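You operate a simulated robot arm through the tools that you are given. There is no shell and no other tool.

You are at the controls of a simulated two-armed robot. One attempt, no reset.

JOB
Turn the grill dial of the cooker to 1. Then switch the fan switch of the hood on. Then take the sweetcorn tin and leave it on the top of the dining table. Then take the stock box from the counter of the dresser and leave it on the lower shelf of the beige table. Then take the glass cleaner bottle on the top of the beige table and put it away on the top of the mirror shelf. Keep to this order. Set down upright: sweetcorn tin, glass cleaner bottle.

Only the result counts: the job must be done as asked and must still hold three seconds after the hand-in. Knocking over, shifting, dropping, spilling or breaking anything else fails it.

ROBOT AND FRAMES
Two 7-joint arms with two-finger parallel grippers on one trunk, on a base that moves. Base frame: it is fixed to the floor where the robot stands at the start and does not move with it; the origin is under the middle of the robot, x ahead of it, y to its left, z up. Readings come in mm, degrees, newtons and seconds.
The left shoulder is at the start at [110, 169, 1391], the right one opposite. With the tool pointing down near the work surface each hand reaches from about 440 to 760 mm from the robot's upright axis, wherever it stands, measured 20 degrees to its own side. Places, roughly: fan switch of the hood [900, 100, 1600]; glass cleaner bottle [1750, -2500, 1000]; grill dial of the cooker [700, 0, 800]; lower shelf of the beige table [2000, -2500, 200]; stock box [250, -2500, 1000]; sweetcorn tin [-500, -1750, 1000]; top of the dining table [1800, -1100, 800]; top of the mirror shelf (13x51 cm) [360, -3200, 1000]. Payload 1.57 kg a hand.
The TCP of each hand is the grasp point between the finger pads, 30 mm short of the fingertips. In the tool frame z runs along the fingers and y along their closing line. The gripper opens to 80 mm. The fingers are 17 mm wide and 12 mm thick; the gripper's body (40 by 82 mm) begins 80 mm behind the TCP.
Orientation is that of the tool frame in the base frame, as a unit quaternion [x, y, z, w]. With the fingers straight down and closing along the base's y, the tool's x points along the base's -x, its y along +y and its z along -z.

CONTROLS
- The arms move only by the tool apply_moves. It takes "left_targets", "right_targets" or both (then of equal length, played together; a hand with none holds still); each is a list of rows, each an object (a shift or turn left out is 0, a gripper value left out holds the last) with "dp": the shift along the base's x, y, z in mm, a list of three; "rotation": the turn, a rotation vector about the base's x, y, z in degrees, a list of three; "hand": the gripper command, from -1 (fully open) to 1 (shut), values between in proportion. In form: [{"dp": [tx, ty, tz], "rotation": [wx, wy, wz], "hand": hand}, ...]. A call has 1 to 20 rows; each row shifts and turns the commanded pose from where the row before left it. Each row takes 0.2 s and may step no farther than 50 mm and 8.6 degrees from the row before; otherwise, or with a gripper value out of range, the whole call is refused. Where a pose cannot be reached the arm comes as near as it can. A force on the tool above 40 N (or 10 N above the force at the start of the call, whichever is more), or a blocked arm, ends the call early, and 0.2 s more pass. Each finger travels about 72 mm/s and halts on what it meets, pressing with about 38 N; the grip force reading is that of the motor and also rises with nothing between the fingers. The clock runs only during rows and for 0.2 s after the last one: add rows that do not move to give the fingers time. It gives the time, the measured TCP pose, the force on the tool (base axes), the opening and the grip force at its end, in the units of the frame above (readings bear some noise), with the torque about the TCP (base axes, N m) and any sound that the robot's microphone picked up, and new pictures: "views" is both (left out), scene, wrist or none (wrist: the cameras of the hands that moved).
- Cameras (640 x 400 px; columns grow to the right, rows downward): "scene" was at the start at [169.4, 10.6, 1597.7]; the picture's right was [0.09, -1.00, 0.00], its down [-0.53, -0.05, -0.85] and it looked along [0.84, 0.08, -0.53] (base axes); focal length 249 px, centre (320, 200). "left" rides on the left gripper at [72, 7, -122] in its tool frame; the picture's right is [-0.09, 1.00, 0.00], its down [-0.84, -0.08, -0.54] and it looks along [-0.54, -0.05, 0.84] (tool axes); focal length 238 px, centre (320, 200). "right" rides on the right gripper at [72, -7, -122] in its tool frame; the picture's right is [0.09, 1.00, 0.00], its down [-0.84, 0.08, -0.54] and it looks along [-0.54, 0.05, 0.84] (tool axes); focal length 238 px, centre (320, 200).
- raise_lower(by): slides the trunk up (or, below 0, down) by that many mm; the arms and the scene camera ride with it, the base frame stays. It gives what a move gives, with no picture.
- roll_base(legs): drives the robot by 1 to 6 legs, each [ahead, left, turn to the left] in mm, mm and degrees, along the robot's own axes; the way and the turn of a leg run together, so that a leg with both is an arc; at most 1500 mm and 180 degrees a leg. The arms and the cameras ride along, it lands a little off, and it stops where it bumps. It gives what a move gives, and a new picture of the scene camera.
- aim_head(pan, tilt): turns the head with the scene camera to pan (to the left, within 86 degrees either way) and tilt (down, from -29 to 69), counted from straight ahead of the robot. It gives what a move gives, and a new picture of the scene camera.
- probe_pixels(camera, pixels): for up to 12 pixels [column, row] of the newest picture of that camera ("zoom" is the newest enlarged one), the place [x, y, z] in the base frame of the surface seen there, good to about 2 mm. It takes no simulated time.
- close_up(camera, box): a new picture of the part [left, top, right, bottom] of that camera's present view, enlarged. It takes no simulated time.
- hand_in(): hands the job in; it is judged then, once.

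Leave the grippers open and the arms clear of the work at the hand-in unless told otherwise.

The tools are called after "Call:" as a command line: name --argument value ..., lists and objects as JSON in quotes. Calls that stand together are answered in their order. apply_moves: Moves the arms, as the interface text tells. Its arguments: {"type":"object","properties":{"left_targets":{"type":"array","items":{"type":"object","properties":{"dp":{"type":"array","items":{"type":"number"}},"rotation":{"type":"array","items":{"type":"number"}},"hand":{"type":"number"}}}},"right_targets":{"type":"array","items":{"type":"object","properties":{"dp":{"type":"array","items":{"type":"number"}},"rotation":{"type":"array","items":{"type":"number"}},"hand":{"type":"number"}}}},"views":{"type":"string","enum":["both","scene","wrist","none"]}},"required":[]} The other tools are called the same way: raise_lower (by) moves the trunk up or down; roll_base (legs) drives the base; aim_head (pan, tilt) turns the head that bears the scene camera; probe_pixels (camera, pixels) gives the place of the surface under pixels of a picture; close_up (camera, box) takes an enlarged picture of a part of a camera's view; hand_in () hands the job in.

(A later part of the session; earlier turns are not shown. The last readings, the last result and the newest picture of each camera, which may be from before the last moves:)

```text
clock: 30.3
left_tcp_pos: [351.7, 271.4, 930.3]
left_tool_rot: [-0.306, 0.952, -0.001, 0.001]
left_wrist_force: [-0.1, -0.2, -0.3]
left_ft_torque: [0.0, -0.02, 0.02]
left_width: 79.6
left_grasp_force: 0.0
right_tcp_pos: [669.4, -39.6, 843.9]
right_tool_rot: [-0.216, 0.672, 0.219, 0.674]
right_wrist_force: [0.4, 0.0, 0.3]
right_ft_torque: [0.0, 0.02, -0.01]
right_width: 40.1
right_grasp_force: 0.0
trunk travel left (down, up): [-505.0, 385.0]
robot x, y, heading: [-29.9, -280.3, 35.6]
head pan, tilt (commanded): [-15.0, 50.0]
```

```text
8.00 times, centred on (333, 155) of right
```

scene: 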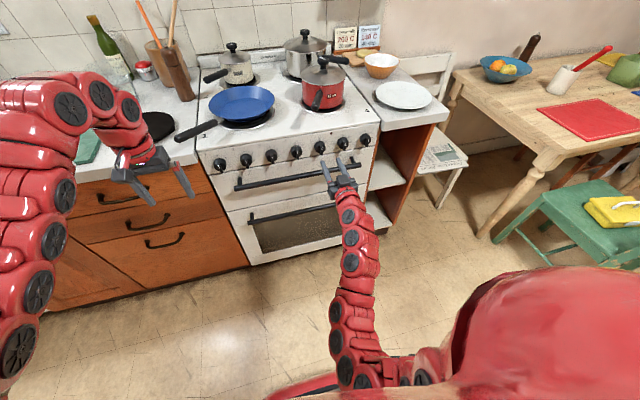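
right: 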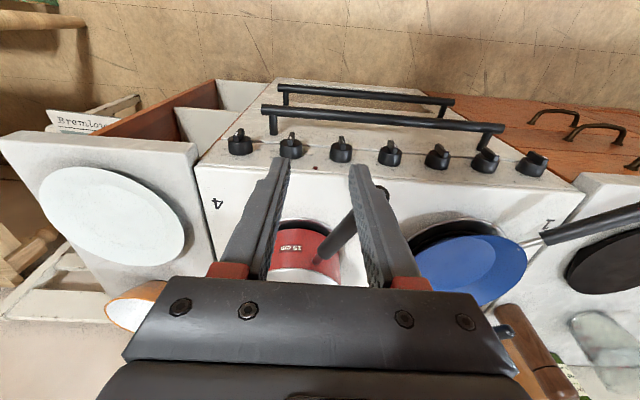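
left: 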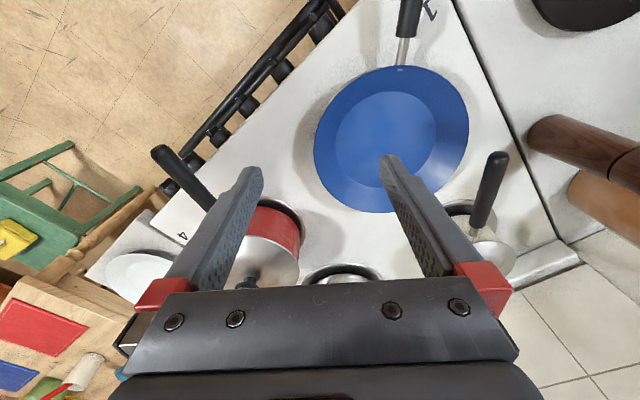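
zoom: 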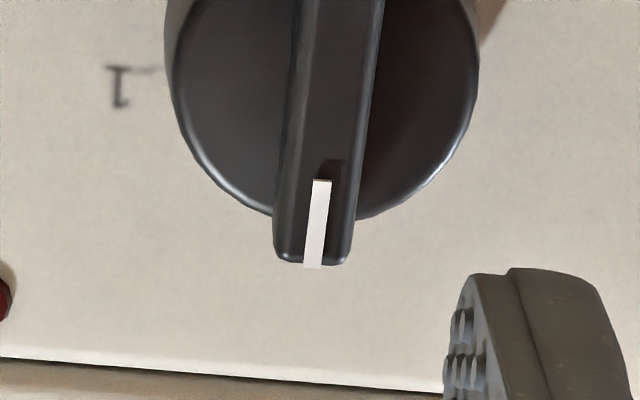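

Ticks are at roughly 72° steps (0,72,144,216). I shift the right hand 12.5 mm to the left to centre on the bar and re-check before going in.

Call:
apply_moves --right_targets '[{"dp": [-7.4, 10.1, -0.5]}]' --views "wrist"

Call:
close_up --camera "right" --box '[256, 120, 384, 200]'

```text
clock: 30.7
left_tcp_pos: [351.6, 272.0, 930.1]
left_tool_rot: [-0.306, 0.952, -0.001, 0.001]
left_wrist_force: [0.9, 0.0, 0.1]
left_ft_torque: [0.0, 0.03, 0.01]
left_width: 79.8
left_grasp_force: 0.1
right_tcp_pos: [662.6, -28.1, 843.5]
right_tool_rot: [-0.215, 0.672, 0.216, 0.675]
right_wrist_force: [0.0, -0.1, 0.4]
right_ft_torque: [0.02, 0.0, 0.0]
right_width: 40.1
right_grasp_force: 0.1
trunk travel left (down, up): [-505.0, 385.0]
robot x, y, heading: [-28.8, -278.7, 35.5]
head pan, tilt (commanded): [-15.0, 50.0]
```

right: 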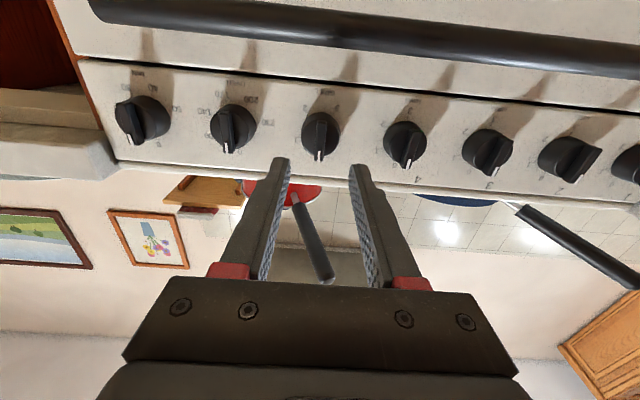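

```text
5.00 times, centred on (320, 160) of right
```

zoom: 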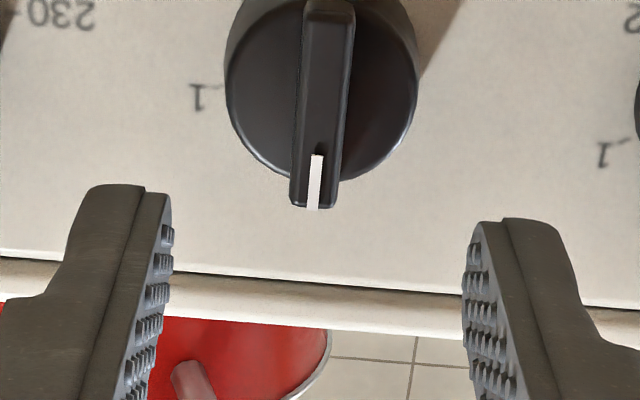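

Column alignment is right (bar at column ≈320); the bar's centre is about 3 mm lower than the hand. I lower 2.5 mm while moving 58 mm in, so the fingertips straddle the bar just short of the dial face.

Call:
apply_moves --right_targets '[{"dp": [11.73, 8.53, -0.7]}, {"dp": [11.73, 8.53, -0.7]}, {"dp": [11.73, 8.53, -0.6]}, {"dp": [11.73, 8.53, -0.5]}]' --views "both"

Call:
close_up --camera "right" --box '[256, 120, 384, 200]'

```text
clock: 31.7
left_tcp_pos: [352.6, 271.8, 930.5]
left_tool_rot: [-0.306, 0.952, -0.001, 0.001]
left_wrist_force: [-0.8, -0.4, -0.4]
left_ft_torque: [-0.03, 0.02, 0.0]
left_width: 80.0
left_grasp_force: 0.1
right_tcp_pos: [708.5, 5.7, 839.2]
right_tool_rot: [-0.215, 0.673, 0.217, 0.674]
right_wrist_force: [0.1, 0.2, 0.3]
right_ft_torque: [0.0, 0.02, 0.0]
right_width: 39.9
right_grasp_force: 0.1
trunk travel left (down, up): [-505.0, 385.0]
robot x, y, heading: [-29.4, -279.4, 35.8]
head pan, tilt (commanded): [-15.0, 50.0]
```

scene: 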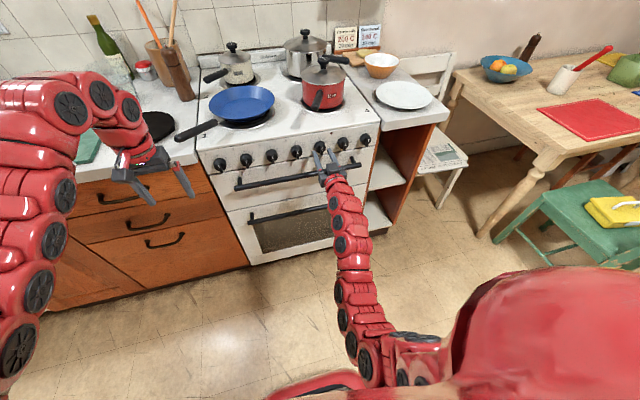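
right: 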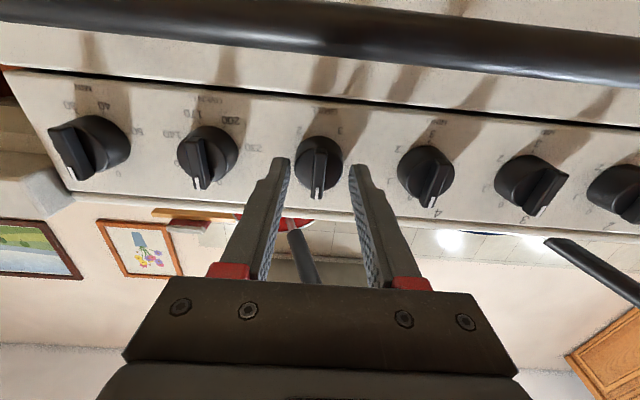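

```text
5.00 times, centred on (320, 160) of right
```

zoom: 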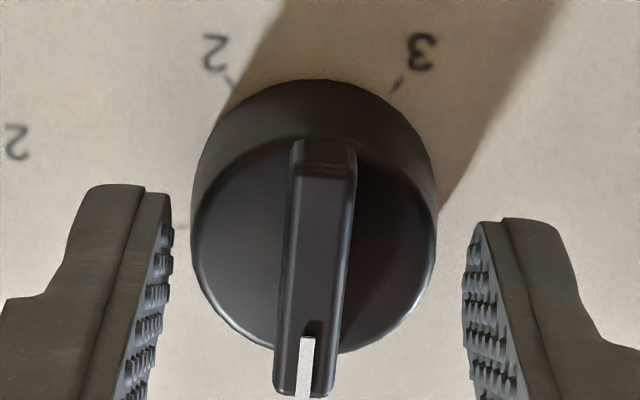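

The bar is centred between the fingertips (bar spans zoom rows 140–395 as predicted). I go 2 mm further in and close on the bar.

Call:
apply_moves --right_targets '[{"dp": [1.6, 1.2, 0.5]}, {"hand": 1}, {"hand": 1}, {"hand": 1}]' --views "wrist"

Call:
close_up --camera "right" --box '[256, 120, 384, 200]'

```text
clock: 32.7
left_tcp_pos: [352.0, 271.4, 931.3]
left_tool_rot: [-0.305, 0.952, 0.0, 0.002]
left_wrist_force: [0.4, 0.6, 1.2]
left_ft_torque: [0.02, -0.04, 0.01]
left_width: 80.0
left_grasp_force: 0.0
right_tcp_pos: [711.9, 6.7, 842.8]
right_tool_rot: [-0.214, 0.672, 0.217, 0.675]
right_wrist_force: [3.7, -3.2, 0.1]
right_ft_torque: [-0.16, 0.23, 0.07]
right_width: 9.0
right_grasp_force: 27.7
trunk travel left (down, up): [-505.0, 385.0]
robot x, y, heading: [-27.9, -281.3, 35.7]
head pan, tilt (commanded): [-15.0, 50.0]
```

right: 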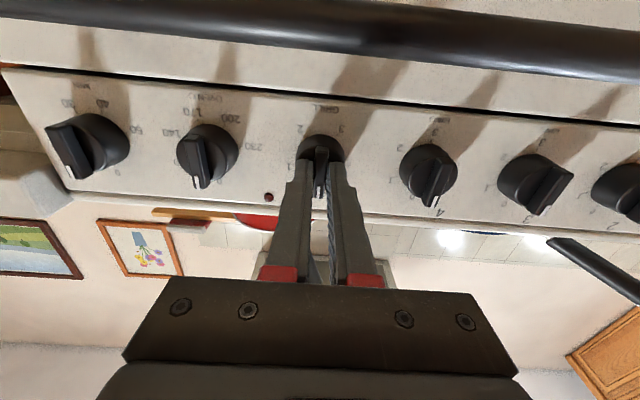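

```text
5.00 times, centred on (320, 160) of right
```

zoom: 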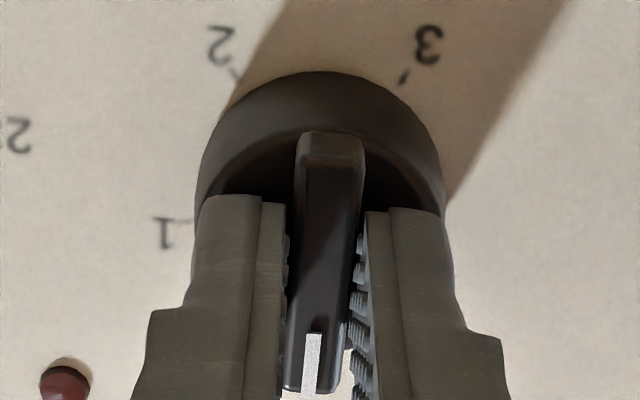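

Gripped at 9 mm. Now I turn clockwise (about the tool's forward axis), first 32°, and check forces.

Call:
apply_moves --right_targets '[{"dp": [0.6, -0.8, 0], "rotation": [6.47, 4.7, 0]}, {"rotation": [6.47, 4.7, 0]}, {"rotation": [6.47, 4.7, 0]}, {"rotation": [6.47, 4.7, 0]}]' --views "wrist"

Call:
close_up --camera "right" --box '[256, 120, 384, 200]'

```text
clock: 33.7
left_tcp_pos: [350.8, 270.9, 930.9]
left_tool_rot: [-0.307, 0.952, -0.001, 0.002]
left_wrist_force: [-0.4, 0.1, 0.5]
left_ft_torque: [0.03, 0.01, 0.01]
left_width: 80.0
left_grasp_force: 0.1
right_tcp_pos: [710.9, 7.3, 842.3]
right_tool_rot: [-0.021, 0.706, 0.395, 0.587]
right_wrist_force: [0.1, 3.2, 5.5]
right_ft_torque: [-0.07, 0.07, 0.32]
right_width: 9.0
right_grasp_force: 27.6
trunk travel left (down, up): [-505.0, 385.0]
robot x, y, heading: [-25.9, -280.0, 35.3]
head pan, tilt (commanded): [-15.0, 50.0]
```

right: 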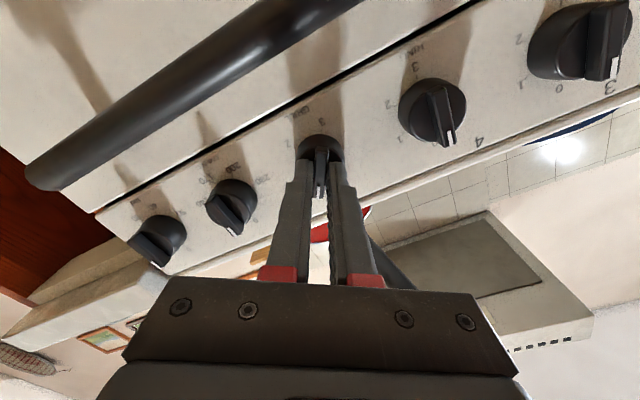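

```text
5.00 times, centred on (320, 160) of right
```

zoom: 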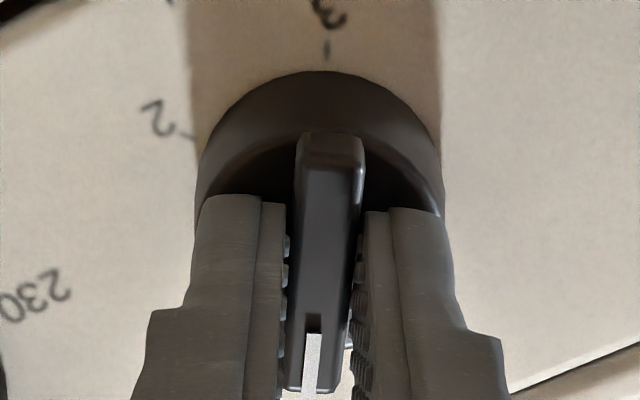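

The dial turns with the hand (32.2° so far; the "3" tick appears ~214°, consistent with 72° steps). I turn another 40°.

Call:
apply_moves --right_targets '[{"rotation": [6.47, 4.7, 0]}, {"rotation": [6.47, 4.7, 0]}, {"rotation": [6.47, 4.7, 0]}, {"rotation": [6.47, 4.7, 0]}, {"rotation": [6.47, 4.7, 0]}]' --views "both"

Call:
close_up --camera "right" --box '[256, 120, 384, 200]'

Call:
close_up --camera "scene" --box '[290, 125, 370, 175]'

```text
clock: 34.9
left_tcp_pos: [350.9, 272.8, 930.1]
left_tool_rot: [-0.306, 0.952, -0.001, 0.001]
left_wrist_force: [0.0, 0.2, 0.0]
left_ft_torque: [-0.02, 0.02, 0.01]
left_width: 80.0
left_grasp_force: 0.0
right_tcp_pos: [709.7, 7.8, 843.8]
right_tool_rot: [0.222, 0.672, 0.571, 0.416]
right_wrist_force: [6.6, 16.4, 19.8]
right_ft_torque: [0.41, -0.65, -0.28]
right_width: 8.7
right_grasp_force: 27.3
trunk travel left (down, up): [-505.0, 385.0]
robot x, y, heading: [-28.1, -279.9, 35.5]
head pan, tilt (commanded): [-15.0, 50.0]
```

scene: 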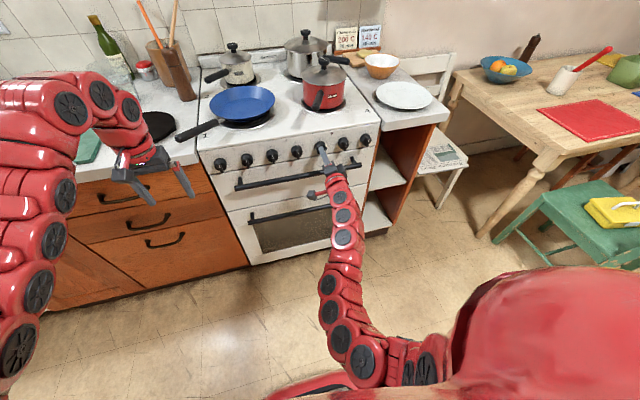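
right: 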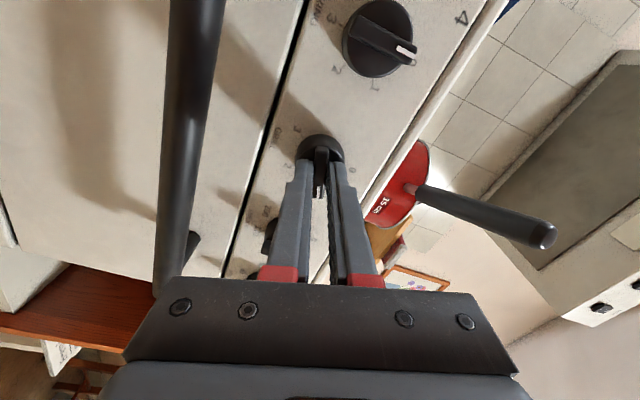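

```text
5.00 times, centred on (320, 160) of right
```

zoom: 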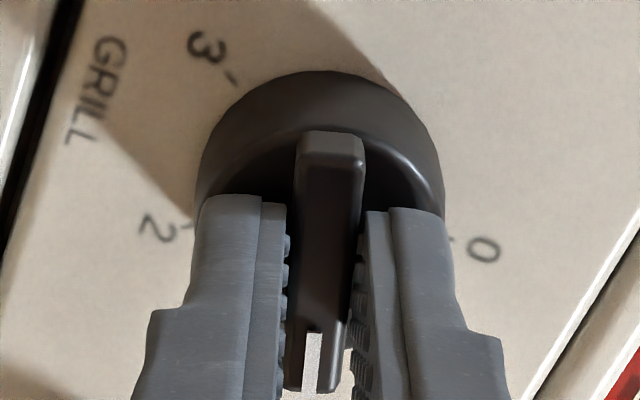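

```text
8.00 times, centred on (330, 150) of scene
```

zoom: 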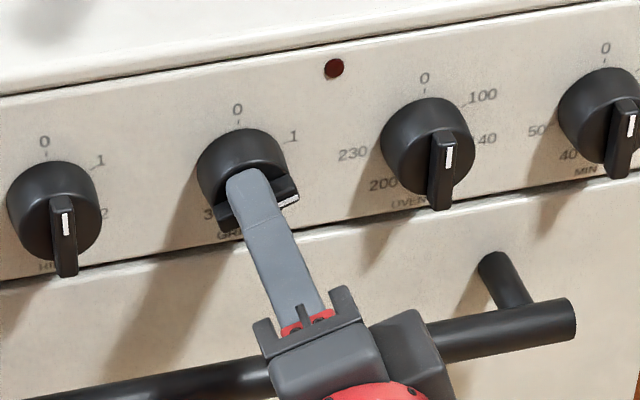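

Turned 72°. The ticks of 0 and 2 now look symmetric about the bar. I zoom in finer to verify.

Call:
close_up --camera "right" --box '[280, 145, 360, 195]'

Call:
close_up --camera "scene" --box '[308, 136, 340, 156]'

```text
8.00 times, centred on (320, 170) of right
```

zoom: 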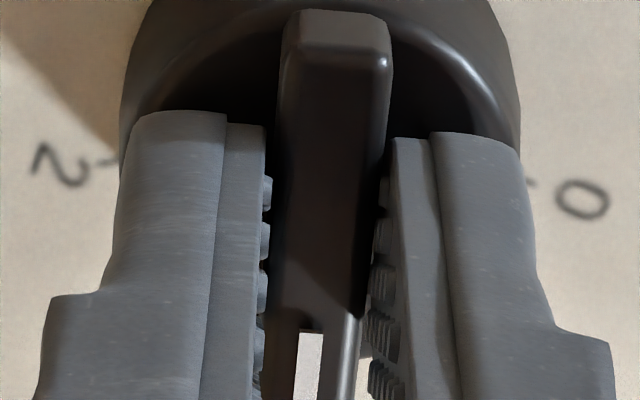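

```text
16.00 times, centred on (324, 146) of scene
```

zoom: 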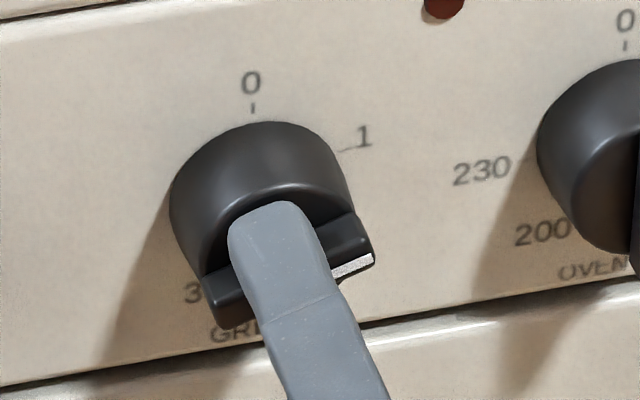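

I probe the ticks and bar ends in this enlarged scene view to compute the pointer's angle.

Call:
probe_pixels --camera "zoom" --pixels '[[253, 108], [347, 149], [340, 152], [350, 222], [345, 258], [340, 262], [368, 256], [355, 250], [362, 265], [352, 270], [215, 290], [230, 310]]'

```text
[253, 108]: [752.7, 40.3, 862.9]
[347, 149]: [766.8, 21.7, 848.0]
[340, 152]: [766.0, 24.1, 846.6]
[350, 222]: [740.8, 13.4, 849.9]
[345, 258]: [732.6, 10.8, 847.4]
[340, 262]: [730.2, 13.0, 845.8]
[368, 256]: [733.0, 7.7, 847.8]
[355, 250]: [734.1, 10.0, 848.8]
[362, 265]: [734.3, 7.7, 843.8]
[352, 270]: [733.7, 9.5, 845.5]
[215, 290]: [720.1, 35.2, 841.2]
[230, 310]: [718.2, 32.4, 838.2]
```

Pointer direction computes to about 73–75° and the "1" tick to about 72–74°, so it matches. I open the fingers (to ~40 mm) and back straight off 60 mm.

Call:
apply_moves --right_targets '[{"hand": 0}, {"hand": 0}, {"dp": [-12.1, -8.8, 0]}, {"dp": [-12.1, -8.8, 0]}, {"dp": [-12.1, -8.8, 0]}, {"dp": [-12.1, -8.8, 0]}]' --views "both"

Call:
close_up --camera "right" --box '[256, 100, 384, 180]'

Call:
close_up --camera "scene" --box '[308, 136, 340, 156]'

```text
clock: 36.3
left_tcp_pos: [351.3, 271.5, 929.3]
left_tool_rot: [-0.305, 0.952, -0.002, 0.002]
left_wrist_force: [0.1, -0.6, 0.5]
left_ft_torque: [0.02, -0.02, 0.0]
left_width: 79.9
left_grasp_force: 0.1
right_tcp_pos: [662.1, -28.5, 840.1]
right_tool_rot: [0.222, 0.674, 0.57, 0.416]
right_wrist_force: [1.0, 0.2, -0.2]
right_ft_torque: [-0.02, 0.03, 0.02]
right_width: 39.9
right_grasp_force: 0.1
trunk travel left (down, up): [-505.0, 385.0]
robot x, y, heading: [-24.4, -276.8, 35.6]
head pan, tilt (commanded): [-15.0, 50.0]
```

scene: 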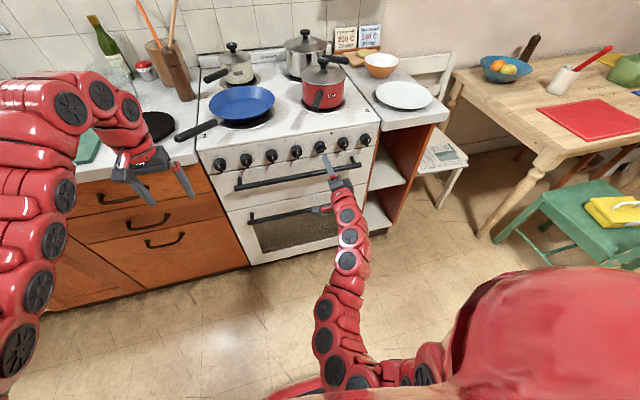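
right: 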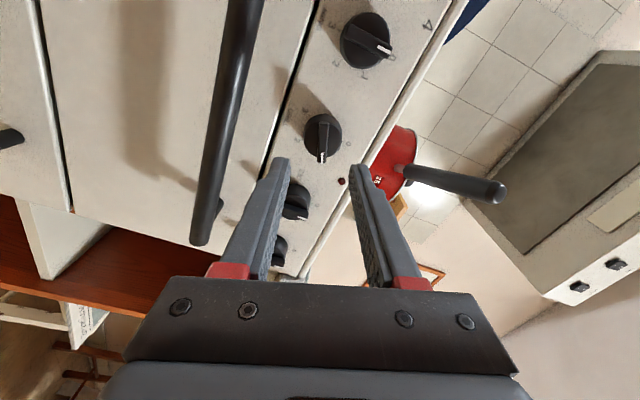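

```text
5.00 times, centred on (320, 140) of right
```

zoom: 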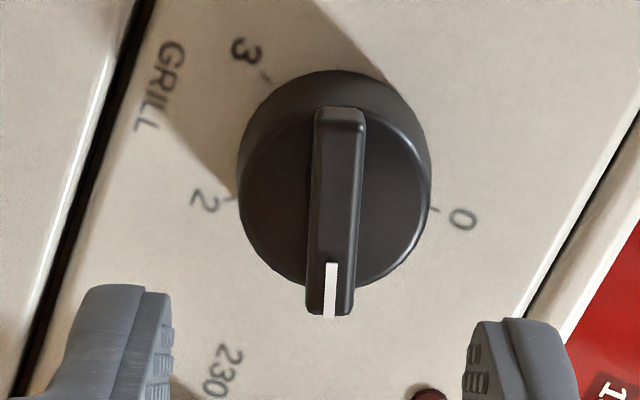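

```text
16.00 times, centred on (324, 146) of scene
```

zoom: 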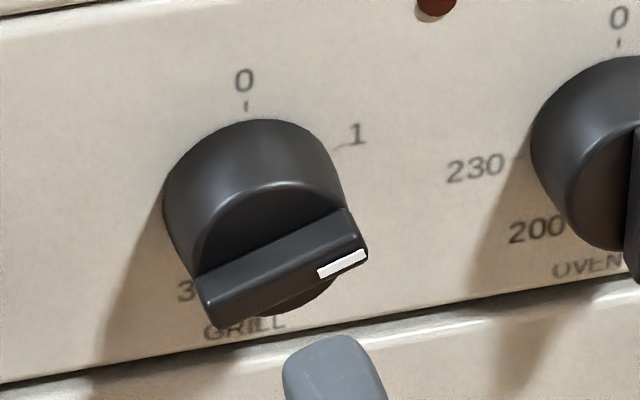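

The grill pointer stands at "1" with the 0 and 2 ticks symmetric on both sides. Next, the fan switch. I look up at the hood.

Call:
aim_head --pan -15 --tilt -5

```text
clock: 37.6
left_tcp_pos: [352.3, 272.4, 929.2]
left_tool_rot: [-0.305, 0.952, 0.0, 0.001]
left_wrist_force: [-0.3, 0.6, -0.3]
left_ft_torque: [-0.02, 0.01, -0.04]
left_width: 80.2
left_grasp_force: 0.1
right_tcp_pos: [662.6, -29.2, 840.6]
right_tool_rot: [0.223, 0.673, 0.57, 0.416]
right_wrist_force: [0.0, -0.3, 0.9]
right_ft_torque: [0.03, 0.01, -0.01]
right_width: 39.9
right_grasp_force: 0.0
trunk travel left (down, up): [-505.0, 385.0]
robot x, y, heading: [-27.6, -279.8, 35.3]
head pan, tilt (commanded): [-15.0, -5.0]
```

scene: 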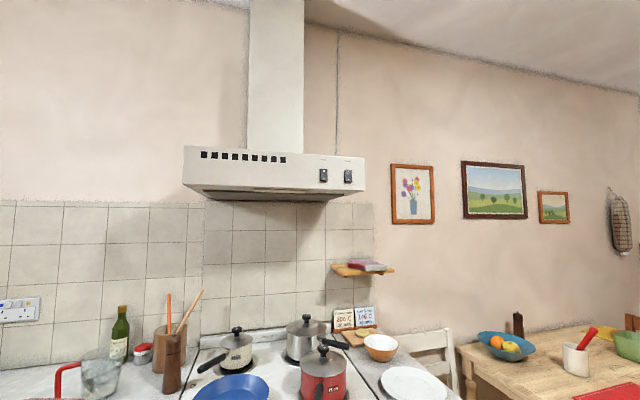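

The hood's two switches are at (323,175) and (348,176). I enlarge and probe them.

Call:
close_up --camera "scene" --box '[300, 155, 364, 195]'

```text
10.00 times, centred on (332, 175) of scene
```

zoom: 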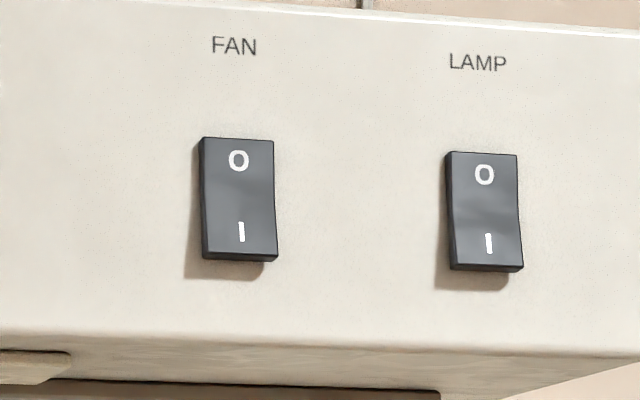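

Call:
probe_pixels --camera "zoom" --pixels '[[239, 148], [239, 175], [240, 200], [241, 235], [241, 250], [215, 240], [265, 240], [230, 100], [240, 300], [340, 200], [100, 200], [600, 200]]'

```text
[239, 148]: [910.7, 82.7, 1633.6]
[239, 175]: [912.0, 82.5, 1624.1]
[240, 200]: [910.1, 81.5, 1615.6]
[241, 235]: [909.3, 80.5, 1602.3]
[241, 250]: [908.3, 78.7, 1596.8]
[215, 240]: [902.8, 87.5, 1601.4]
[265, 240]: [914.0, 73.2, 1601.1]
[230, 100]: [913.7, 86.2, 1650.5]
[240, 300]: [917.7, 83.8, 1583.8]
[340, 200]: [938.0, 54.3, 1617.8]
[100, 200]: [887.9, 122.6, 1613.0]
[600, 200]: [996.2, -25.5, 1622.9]
```

The hood face lies at a=791 (vertical, same yaw); the fan rocker centre is at about (909,80,1615), with the "I" half (z≈1600) sticking out ~9 mm. I back off 300 mm to re-pose the arm in free space.

Call:
roll_base --legs '[[-300, 0, 0]]'

Call:
raise_lower --by 380

```text
clock: 39.6
left_tcp_pos: [108.6, 98.2, 931.9]
left_tool_rot: [-0.307, 0.952, -0.002, 0.001]
left_wrist_force: [-0.7, -0.5, 1.4]
left_ft_torque: [-0.01, 0.02, -0.01]
left_width: 80.0
left_grasp_force: 0.0
right_tcp_pos: [420.4, -200.2, 842.0]
right_tool_rot: [0.221, 0.673, 0.571, 0.416]
right_wrist_force: [0.4, 0.3, 0.4]
right_ft_torque: [0.02, -0.01, 0.02]
right_width: 40.2
right_grasp_force: 0.0
trunk travel left (down, up): [-505.0, 385.0]
robot x, y, heading: [-268.5, -450.7, 35.5]
head pan, tilt (commanded): [-15.0, -5.0]
```

scene: 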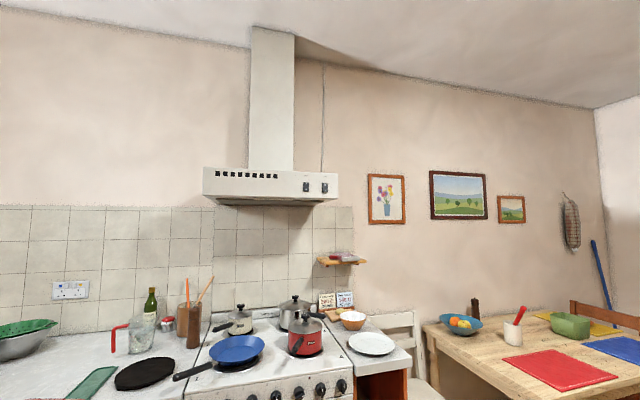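

```text
clock: 43.3
left_tcp_pos: [109.6, 99.6, 1310.5]
left_tool_rot: [-0.305, 0.952, -0.001, 0.001]
left_wrist_force: [0.1, -0.2, -0.4]
left_ft_torque: [0.04, 0.01, 0.02]
left_width: 80.2
left_grasp_force: 0.0
right_tcp_pos: [420.1, -201.2, 1220.8]
right_tool_rot: [0.222, 0.674, 0.569, 0.415]
right_wrist_force: [-0.3, -0.1, 0.8]
right_ft_torque: [-0.01, -0.01, 0.01]
right_width: 40.1
right_grasp_force: 0.1
trunk travel left (down, up): [-885.0, 5.0]
robot x, y, heading: [-267.5, -451.1, 35.6]
head pan, tilt (commanded): [-15.0, -5.0]
```

Now I raise the right hand to switch height, undo the 72° roll, close the fingers and reach a little further forward.

Call:
apply_moves --right_targets '[{"dp": [20.2, 14.7, 30], "rotation": [-6.47, -4.7, 0], "hand": 1}, {"dp": [20.2, 14.7, 30], "rotation": [-6.47, -4.7, 0]}, {"dp": [20.2, 14.7, 30], "rotation": [-6.47, -4.7, 0]}, {"dp": [20.2, 14.7, 30], "rotation": [-6.47, -4.7, 0]}, {"dp": [20.2, 14.7, 30], "rotation": [-6.47, -4.7, 0]}, {"dp": [0, 0, 33], "rotation": [-6.47, -4.7, 0]}, {"dp": [0, 0, 33], "rotation": [-6.47, -4.7, 0]}, {"dp": [0, 0, 33], "rotation": [-6.47, -4.7, 0]}, {"dp": [0, 0, 33], "rotation": [-6.47, -4.7, 0]}, {"dp": [0, 0, 33]}, {"dp": [0, 0, 33]}, {"dp": [0, 0, 33]}]' --views "scene"

```text
clock: 45.9
left_tcp_pos: [109.2, 98.9, 1310.7]
left_tool_rot: [-0.305, 0.952, -0.001, 0.001]
left_wrist_force: [-0.6, 0.7, -0.2]
left_ft_torque: [0.02, 0.0, -0.01]
left_width: 79.9
left_grasp_force: 0.1
right_tcp_pos: [521.2, -130.2, 1599.9]
right_tool_rot: [-0.215, 0.672, 0.217, 0.674]
right_wrist_force: [0.3, 0.2, -0.2]
right_ft_torque: [0.01, 0.0, 0.0]
right_width: 0.1
right_grasp_force: 21.4
trunk travel left (down, up): [-885.0, 5.0]
robot x, y, heading: [-265.1, -452.6, 35.7]
head pan, tilt (commanded): [-15.0, -5.0]
```

scene: 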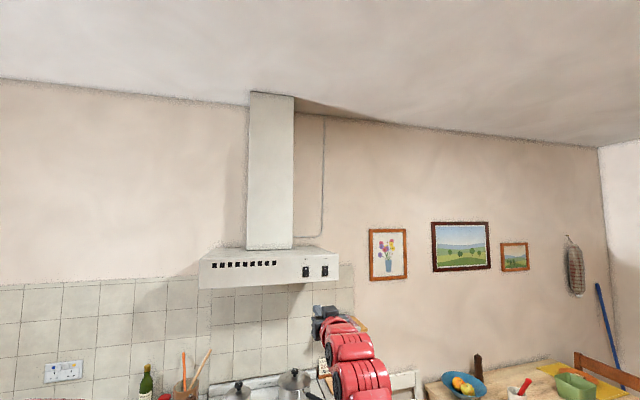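

Hand at switch height with fingers shut. I drive 350 ahead and 57 to the right to be lined up about 50 mm before the switch.

Call:
roll_base --legs '[[350, -57, 0]]'

Call:
aim_head --pan -18 --tilt 5

```text
clock: 48.1
left_tcp_pos: [417.4, 254.4, 1311.6]
left_tool_rot: [-0.307, 0.952, -0.001, 0.002]
left_wrist_force: [-1.1, -0.3, 0.1]
left_ft_torque: [0.02, 0.0, 0.0]
left_width: 79.9
left_grasp_force: 0.1
right_tcp_pos: [830.2, 26.2, 1601.4]
right_tool_rot: [-0.217, 0.671, 0.219, 0.674]
right_wrist_force: [-0.2, 0.6, -0.4]
right_ft_torque: [-0.02, -0.01, -0.02]
right_width: 0.0
right_grasp_force: 20.7
trunk travel left (down, up): [-885.0, 5.0]
robot x, y, heading: [42.0, -300.6, 36.0]
head pan, tilt (commanded): [-15.0, -5.0]
```

scene: 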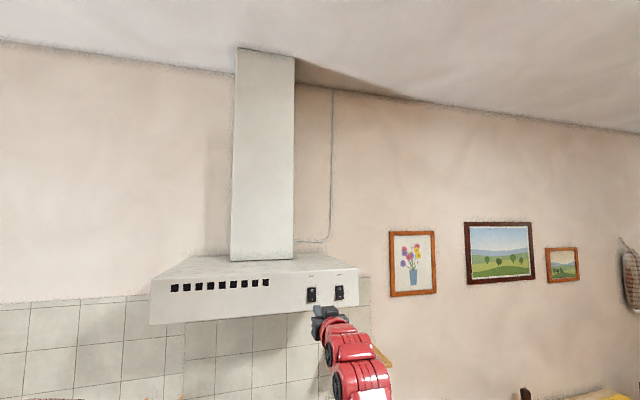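

```text
clock: 48.8
left_tcp_pos: [419.2, 254.9, 1310.0]
left_tool_rot: [-0.306, 0.952, -0.001, 0.001]
left_wrist_force: [0.2, 0.2, 0.6]
left_ft_torque: [0.0, -0.04, 0.01]
left_width: 79.9
left_grasp_force: 0.1
right_tcp_pos: [831.6, 27.7, 1599.0]
right_tool_rot: [-0.217, 0.672, 0.219, 0.673]
right_wrist_force: [-0.3, 0.2, 0.1]
right_ft_torque: [-0.01, -0.02, 0.01]
right_width: 0.0
right_grasp_force: 21.3
trunk travel left (down, up): [-885.0, 5.0]
robot x, y, heading: [43.6, -299.1, 35.7]
head pan, tilt (commanded): [-18.0, 5.0]
```

scene: 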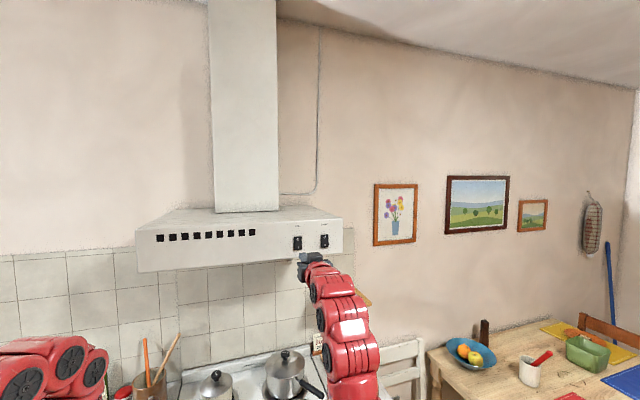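

Let me check alignment with the wrist camera and a zoom.

Call:
close_up --camera "right" --box '[240, 60, 400, 160]'

Call:
close_up --camera "scene" --box '[270, 220, 350, 270]'

```text
4.00 times, centred on (320, 110) of right
```

zoom: 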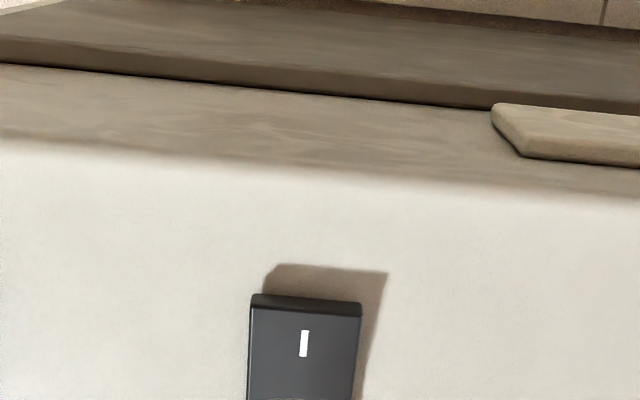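

```text
8.00 times, centred on (310, 245) of scene
```

zoom: 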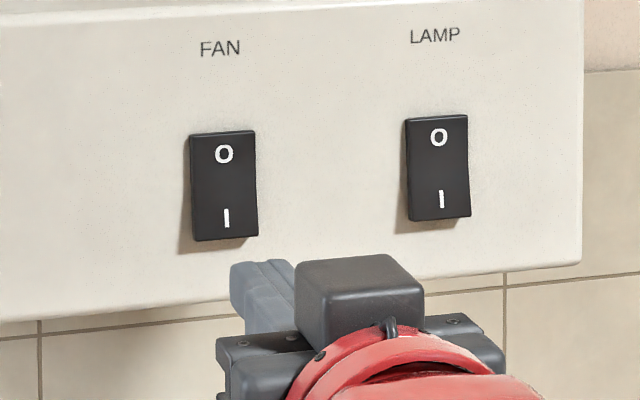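

The axis is 3 mm left of the rocker's centre and level with its "I". I shift 3 mm right and approach 58 mm.

Call:
apply_moves --right_targets '[{"dp": [13.5, 6.1, 0]}, {"dp": [11.73, 8.53, 0]}, {"dp": [11.73, 8.53, 0]}, {"dp": [11.73, 8.53, 0]}]' --views "both"

Call:
close_up --camera "scene" --box '[270, 220, 350, 270]'

Call:
close_up --camera "right" --box '[260, 120, 380, 195]'

```text
clock: 49.8
left_tcp_pos: [420.2, 253.6, 1310.9]
left_tool_rot: [-0.308, 0.952, 0.0, 0.001]
left_wrist_force: [-0.2, -0.4, -0.2]
left_ft_torque: [-0.01, 0.01, -0.03]
left_width: 79.7
left_grasp_force: 0.0
right_tcp_pos: [881.3, 57.0, 1598.6]
right_tool_rot: [-0.216, 0.672, 0.22, 0.673]
right_wrist_force: [-0.4, 0.2, 0.0]
right_ft_torque: [0.01, -0.02, 0.03]
right_width: 0.2
right_grasp_force: 21.0
trunk travel left (down, up): [-885.0, 5.0]
robot x, y, heading: [37.9, -294.9, 35.8]
head pan, tilt (commanded): [-18.0, 5.0]
```

scene: 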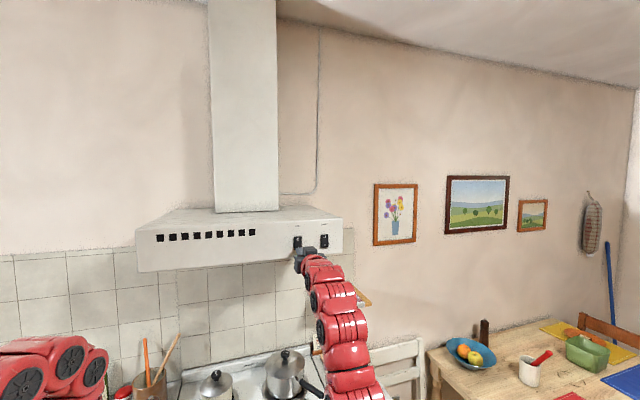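
right: 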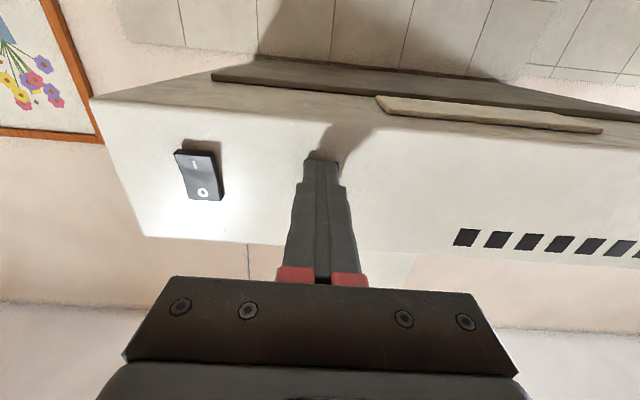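

```text
8.00 times, centred on (310, 245) of scene
```

zoom: 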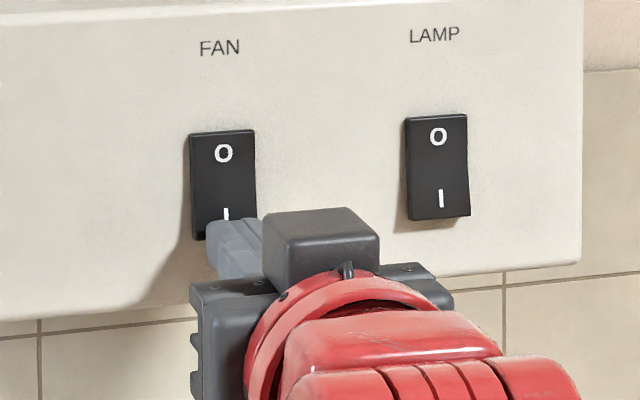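

```text
5.33 times, centred on (320, 158) of right
```

zoom: 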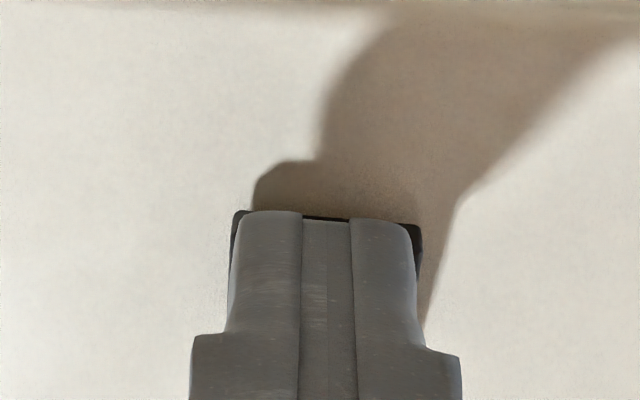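

Well aligned: the fingertips cover the "I" half, about 6 mm away. I press in 3 mm steps, then wait for force/click.

Call:
apply_moves --right_targets '[{"dp": [2.43, 1.76, 0]}, {"dp": [2.43, 1.76, 0]}, {"dp": [2.43, 1.76, 0]}, {"dp": [2.43, 1.76, 0]}]' --views "none"

Call:
close_up --camera "scene" --box '[270, 220, 350, 270]'

```text
clock: 50.8
left_tcp_pos: [414.8, 252.3, 1313.0]
left_tool_rot: [-0.308, 0.951, 0.0, 0.002]
left_wrist_force: [-0.5, -0.2, -0.2]
left_ft_torque: [0.03, 0.01, 0.0]
left_width: 80.0
left_grasp_force: 0.0
right_tcp_pos: [885.8, 60.1, 1603.5]
right_tool_rot: [-0.216, 0.671, 0.219, 0.674]
right_wrist_force: [-17.6, -12.4, -10.2]
right_ft_torque: [-0.06, 0.08, -0.03]
right_width: 0.0
right_grasp_force: 21.2
trunk travel left (down, up): [-885.0, 5.0]
robot x, y, heading: [41.9, -296.5, 35.8]
head pan, tilt (commanded): [-18.0, 5.0]
heard: click
```

```text
8.00 times, centred on (310, 245) of scene
```

zoom: 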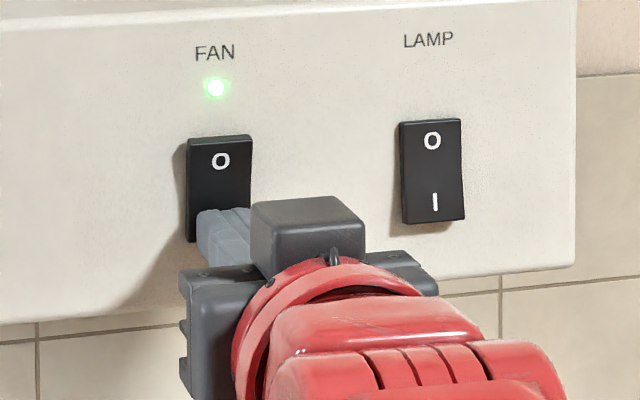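

A click was heard and a green light came on above FAN. I back the hand off 100 mm and check that it stays on.

Call:
apply_moves --right_targets '[{"dp": [-16.2, -11.8, 0]}, {"dp": [-16.2, -11.8, 0]}, {"dp": [-16.2, -11.8, 0]}, {"dp": [-16.2, -11.8, 0]}, {"dp": [-16.2, -11.8, 0]}]' --views "none"

Call:
close_up --camera "scene" --box '[270, 220, 350, 270]'

```text
clock: 52.0
left_tcp_pos: [418.5, 253.9, 1311.9]
left_tool_rot: [-0.307, 0.952, 0.0, 0.002]
left_wrist_force: [0.2, 0.5, -0.7]
left_ft_torque: [-0.02, -0.02, -0.02]
left_width: 80.3
left_grasp_force: 0.1
right_tcp_pos: [807.0, 5.7, 1602.1]
right_tool_rot: [-0.217, 0.671, 0.219, 0.674]
right_wrist_force: [0.0, -0.2, 0.3]
right_ft_torque: [0.0, 0.0, -0.02]
right_width: 0.0
right_grasp_force: 21.5
trunk travel left (down, up): [-885.0, 5.0]
robot x, y, heading: [46.3, -298.5, 35.8]
head pan, tilt (commanded): [-18.0, 5.0]
```

```text
8.00 times, centred on (310, 245) of scene
```

zoom: 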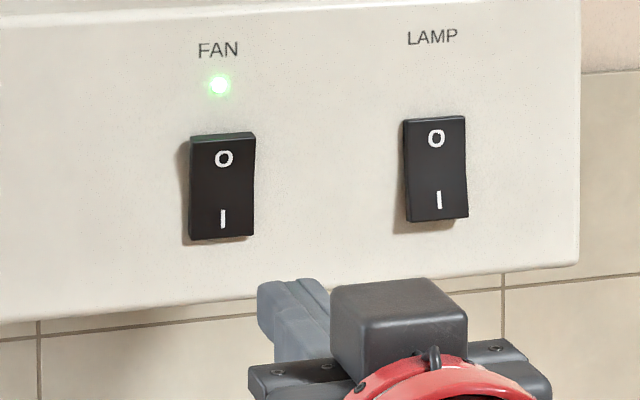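

The fan is on (green lamp lit). Now I back off from the cooker by 330 mm.

Call:
roll_base --legs '[[-330, 0, 0]]'

```text
clock: 54.2
left_tcp_pos: [148.9, 58.0, 1309.5]
left_tool_rot: [-0.305, 0.952, -0.001, 0.0]
left_wrist_force: [0.6, -0.4, -1.1]
left_ft_torque: [-0.02, -0.01, 0.02]
left_width: 80.1
left_grasp_force: 0.0
right_tcp_pos: [539.9, -190.1, 1599.5]
right_tool_rot: [-0.217, 0.673, 0.218, 0.673]
right_wrist_force: [0.3, -0.1, -0.4]
right_ft_torque: [0.01, 0.02, 0.02]
right_width: 0.0
right_grasp_force: 21.7
trunk travel left (down, up): [-885.0, 5.0]
robot x, y, heading: [-229.8, -496.5, 35.8]
head pan, tilt (commanded): [-18.0, 5.0]
```

scene: 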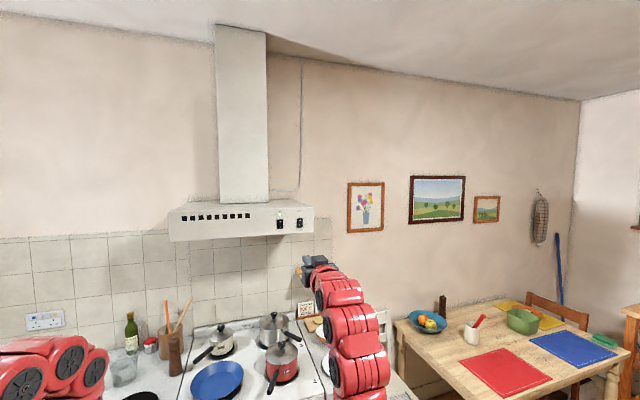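

In free space I swing the right tool back to pointing down, drawing it in, and open the gripper.

Call:
apply_moves --right_targets '[{"dp": [-0.2, -0.2, -44.1], "rotation": [-4.05, 5.61, 0], "hand": -1}, {"dp": [-3.2, -2.3, -43.8], "rotation": [-4.05, 5.61, 0]}, {"dp": [-6, -4.3, -42.8], "rotation": [-4.05, 5.61, 0]}, {"dp": [-8.8, -6.4, -41.5], "rotation": [-4.05, 5.61, 0]}, {"dp": [-11.5, -8.3, -39.8], "rotation": [-4.05, 5.61, 0]}, {"dp": [-13.9, -10, -37.8], "rotation": [-4.05, 5.61, 0]}, {"dp": [-16.1, -11.6, -35.3], "rotation": [-4.05, 5.61, 0]}, {"dp": [-18.1, -13, -32.6], "rotation": [-4.05, 5.61, 0]}, {"dp": [-19.7, -14.2, -29.7], "rotation": [-4.05, 5.61, 0]}, {"dp": [-21.1, -15.2, -26.4], "rotation": [-4.05, 5.61, 0]}, {"dp": [-22.1, -16, -22.9], "rotation": [-4.05, 5.61, 0]}, {"dp": [-23, -16.6, -19.5], "rotation": [-4.05, 5.61, 0]}, {"dp": [-23.2, -16.7, -15.8], "rotation": [-4.05, 5.61, 0]}]' --views "none"

```text
clock: 57.0
left_tcp_pos: [149.4, 57.2, 1309.8]
left_tool_rot: [-0.305, 0.952, 0.0, 0.0]
left_wrist_force: [0.3, 0.7, 0.0]
left_ft_torque: [-0.01, 0.02, 0.01]
left_width: 80.0
left_grasp_force: 0.1
right_tcp_pos: [322.5, -330.7, 1076.3]
right_tool_rot: [-0.307, 0.952, 0.003, 0.005]
right_wrist_force: [-0.2, 0.0, 0.8]
right_ft_torque: [-0.01, -0.03, -0.01]
right_width: 80.2
right_grasp_force: 0.1
right hand out of reach, approached as far as the arm can: row 11, 12, 13
trunk travel left (down, up): [-885.0, 5.0]
robot x, y, heading: [-230.0, -492.5, 35.9]
head pan, tilt (commanded): [-18.0, 5.0]
```

The right hand now points down at a compact position. I do the same for the left: first try going straight down.

Call:
apply_moves --left_targets '[{"dp": [8, 5.8, -40]}, {"dp": [8, 5.8, -40]}, {"dp": [0, 0, -40]}, {"dp": [0, 0, -40]}, {"dp": [-8, -5.8, -40]}, {"dp": [-16, -11.6, -30]}, {"dp": [-24, -17.4, -10]}, {"dp": [-24, -17.4, 0]}, {"dp": [-16, -11.6, 0]}]' --views "none"

```text
clock: 59.0
left_tcp_pos: [121.6, 46.3, 1035.0]
left_tool_rot: [-0.307, 0.952, -0.002, -0.001]
left_wrist_force: [1.1, -0.5, 0.1]
left_ft_torque: [0.03, -0.01, -0.04]
left_width: 80.1
left_grasp_force: 0.1
left hand out of reach, approached as far as the arm can: row 6, 7, 8, 9
right_tcp_pos: [324.4, -331.0, 1075.9]
right_tool_rot: [-0.307, 0.952, 0.003, 0.006]
right_wrist_force: [-0.2, -0.3, 0.3]
right_ft_torque: [0.0, 0.04, -0.02]
right_width: 79.8
right_grasp_force: 0.0
trunk travel left (down, up): [-885.0, 5.0]
robot x, y, heading: [-230.7, -498.0, 35.4]
head pan, tilt (commanded): [-18.0, 5.0]
```

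Both hands are compact. I turn right by 90° first to face along the room.

Call:
roll_base --legs '[[0, 0, -90]]'

Call:
aim_head --pan -35 --tilt 25

```text
clock: 63.3
left_tcp_pos: [310.6, -848.1, 1036.9]
left_tool_rot: [0.457, 0.889, -0.002, -0.002]
left_wrist_force: [-0.9, -0.4, 0.1]
left_ft_torque: [0.01, -0.02, -0.01]
left_width: 80.2
left_grasp_force: 0.0
right_tcp_pos: [-66.3, -1049.7, 1076.1]
right_tool_rot: [0.457, 0.89, -0.002, 0.006]
right_wrist_force: [-0.2, 0.0, 0.3]
right_ft_torque: [0.0, -0.03, -0.01]
right_width: 79.9
right_grasp_force: 0.1
trunk travel left (down, up): [-885.0, 5.0]
robot x, y, heading: [-227.5, -493.7, -54.6]
head pan, tilt (commanded): [-18.0, 5.0]
```

scene: 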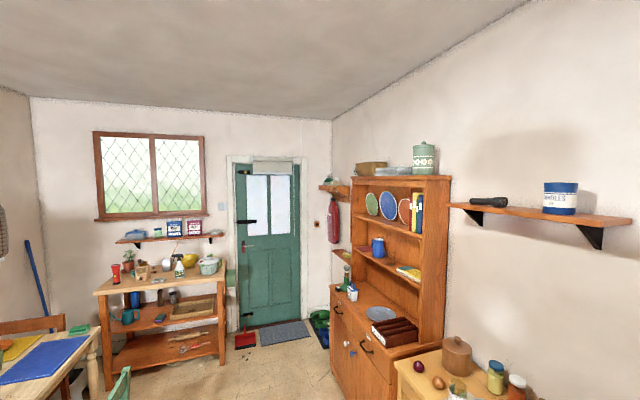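

```text
clock: 64.1
left_tcp_pos: [311.8, -846.8, 1035.6]
left_tool_rot: [0.457, 0.89, -0.001, -0.003]
left_wrist_force: [-0.3, 0.6, 0.2]
left_ft_torque: [0.0, 0.0, 0.03]
left_width: 80.1
left_grasp_force: 0.1
right_tcp_pos: [-67.1, -1048.4, 1076.2]
right_tool_rot: [0.457, 0.889, -0.002, 0.006]
right_wrist_force: [0.4, 0.4, -0.5]
right_ft_torque: [-0.02, -0.02, 0.0]
right_width: 80.0
right_grasp_force: 0.1
trunk travel left (down, up): [-885.0, 5.0]
robot x, y, heading: [-232.7, -495.7, -54.5]
head pan, tilt (commanded): [-35.0, 25.0]
```

scene: 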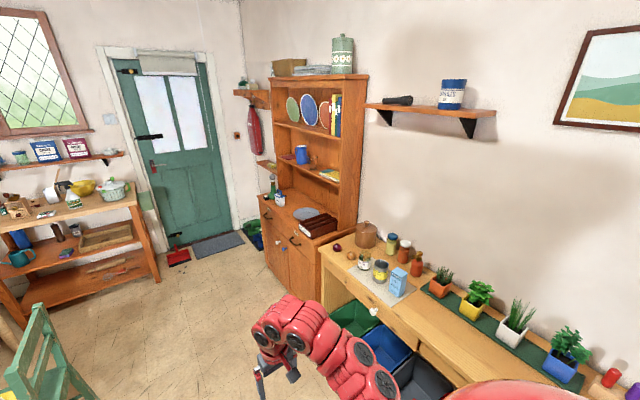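

The tin stands on a mat on the desk at about (382,268). I enlarge there and probe.

Call:
close_up --camera "scene" --box '[340, 225, 436, 285]'

Call:
probe_pixels --camera "scene" --pixels '[[322, 257], [375, 302], [420, 340], [350, 285], [400, 330], [465, 330], [360, 330], [420, 380], [265, 210], [300, 240], [160, 280], [45, 310]]'

```text
6.67 times, centred on (388, 255) of scene
```

zoom: 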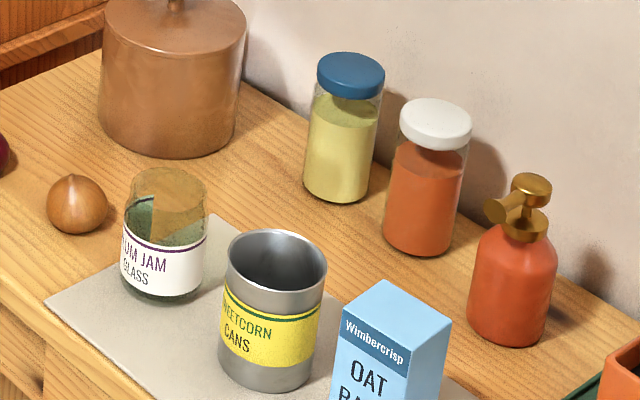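

```text
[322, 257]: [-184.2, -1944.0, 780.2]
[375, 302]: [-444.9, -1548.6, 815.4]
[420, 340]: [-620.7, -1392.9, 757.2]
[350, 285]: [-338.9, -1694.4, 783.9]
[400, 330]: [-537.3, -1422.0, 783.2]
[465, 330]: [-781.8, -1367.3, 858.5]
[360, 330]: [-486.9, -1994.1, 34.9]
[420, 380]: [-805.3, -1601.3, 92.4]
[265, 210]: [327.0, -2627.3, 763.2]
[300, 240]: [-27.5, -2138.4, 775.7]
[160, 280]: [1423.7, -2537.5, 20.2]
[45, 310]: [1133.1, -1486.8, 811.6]
```

"SWEETCORN" it is – an open tin between the jam glass and the oat-bars box. I probe its rim and neighbours.

Call:
probe_pixels --camera "zoom" --pixels '[[229, 258], [326, 262], [278, 231], [272, 290], [270, 385], [222, 340], [312, 350], [205, 250], [340, 320], [395, 283], [447, 330], [345, 345]]'

```text
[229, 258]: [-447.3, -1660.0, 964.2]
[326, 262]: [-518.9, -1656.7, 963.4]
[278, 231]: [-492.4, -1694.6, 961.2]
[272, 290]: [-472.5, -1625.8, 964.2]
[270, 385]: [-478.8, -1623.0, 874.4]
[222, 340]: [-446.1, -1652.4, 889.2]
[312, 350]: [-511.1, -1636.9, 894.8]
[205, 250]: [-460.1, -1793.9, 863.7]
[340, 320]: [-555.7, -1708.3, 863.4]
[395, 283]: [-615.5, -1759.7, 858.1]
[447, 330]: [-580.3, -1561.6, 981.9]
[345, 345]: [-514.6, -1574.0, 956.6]
```

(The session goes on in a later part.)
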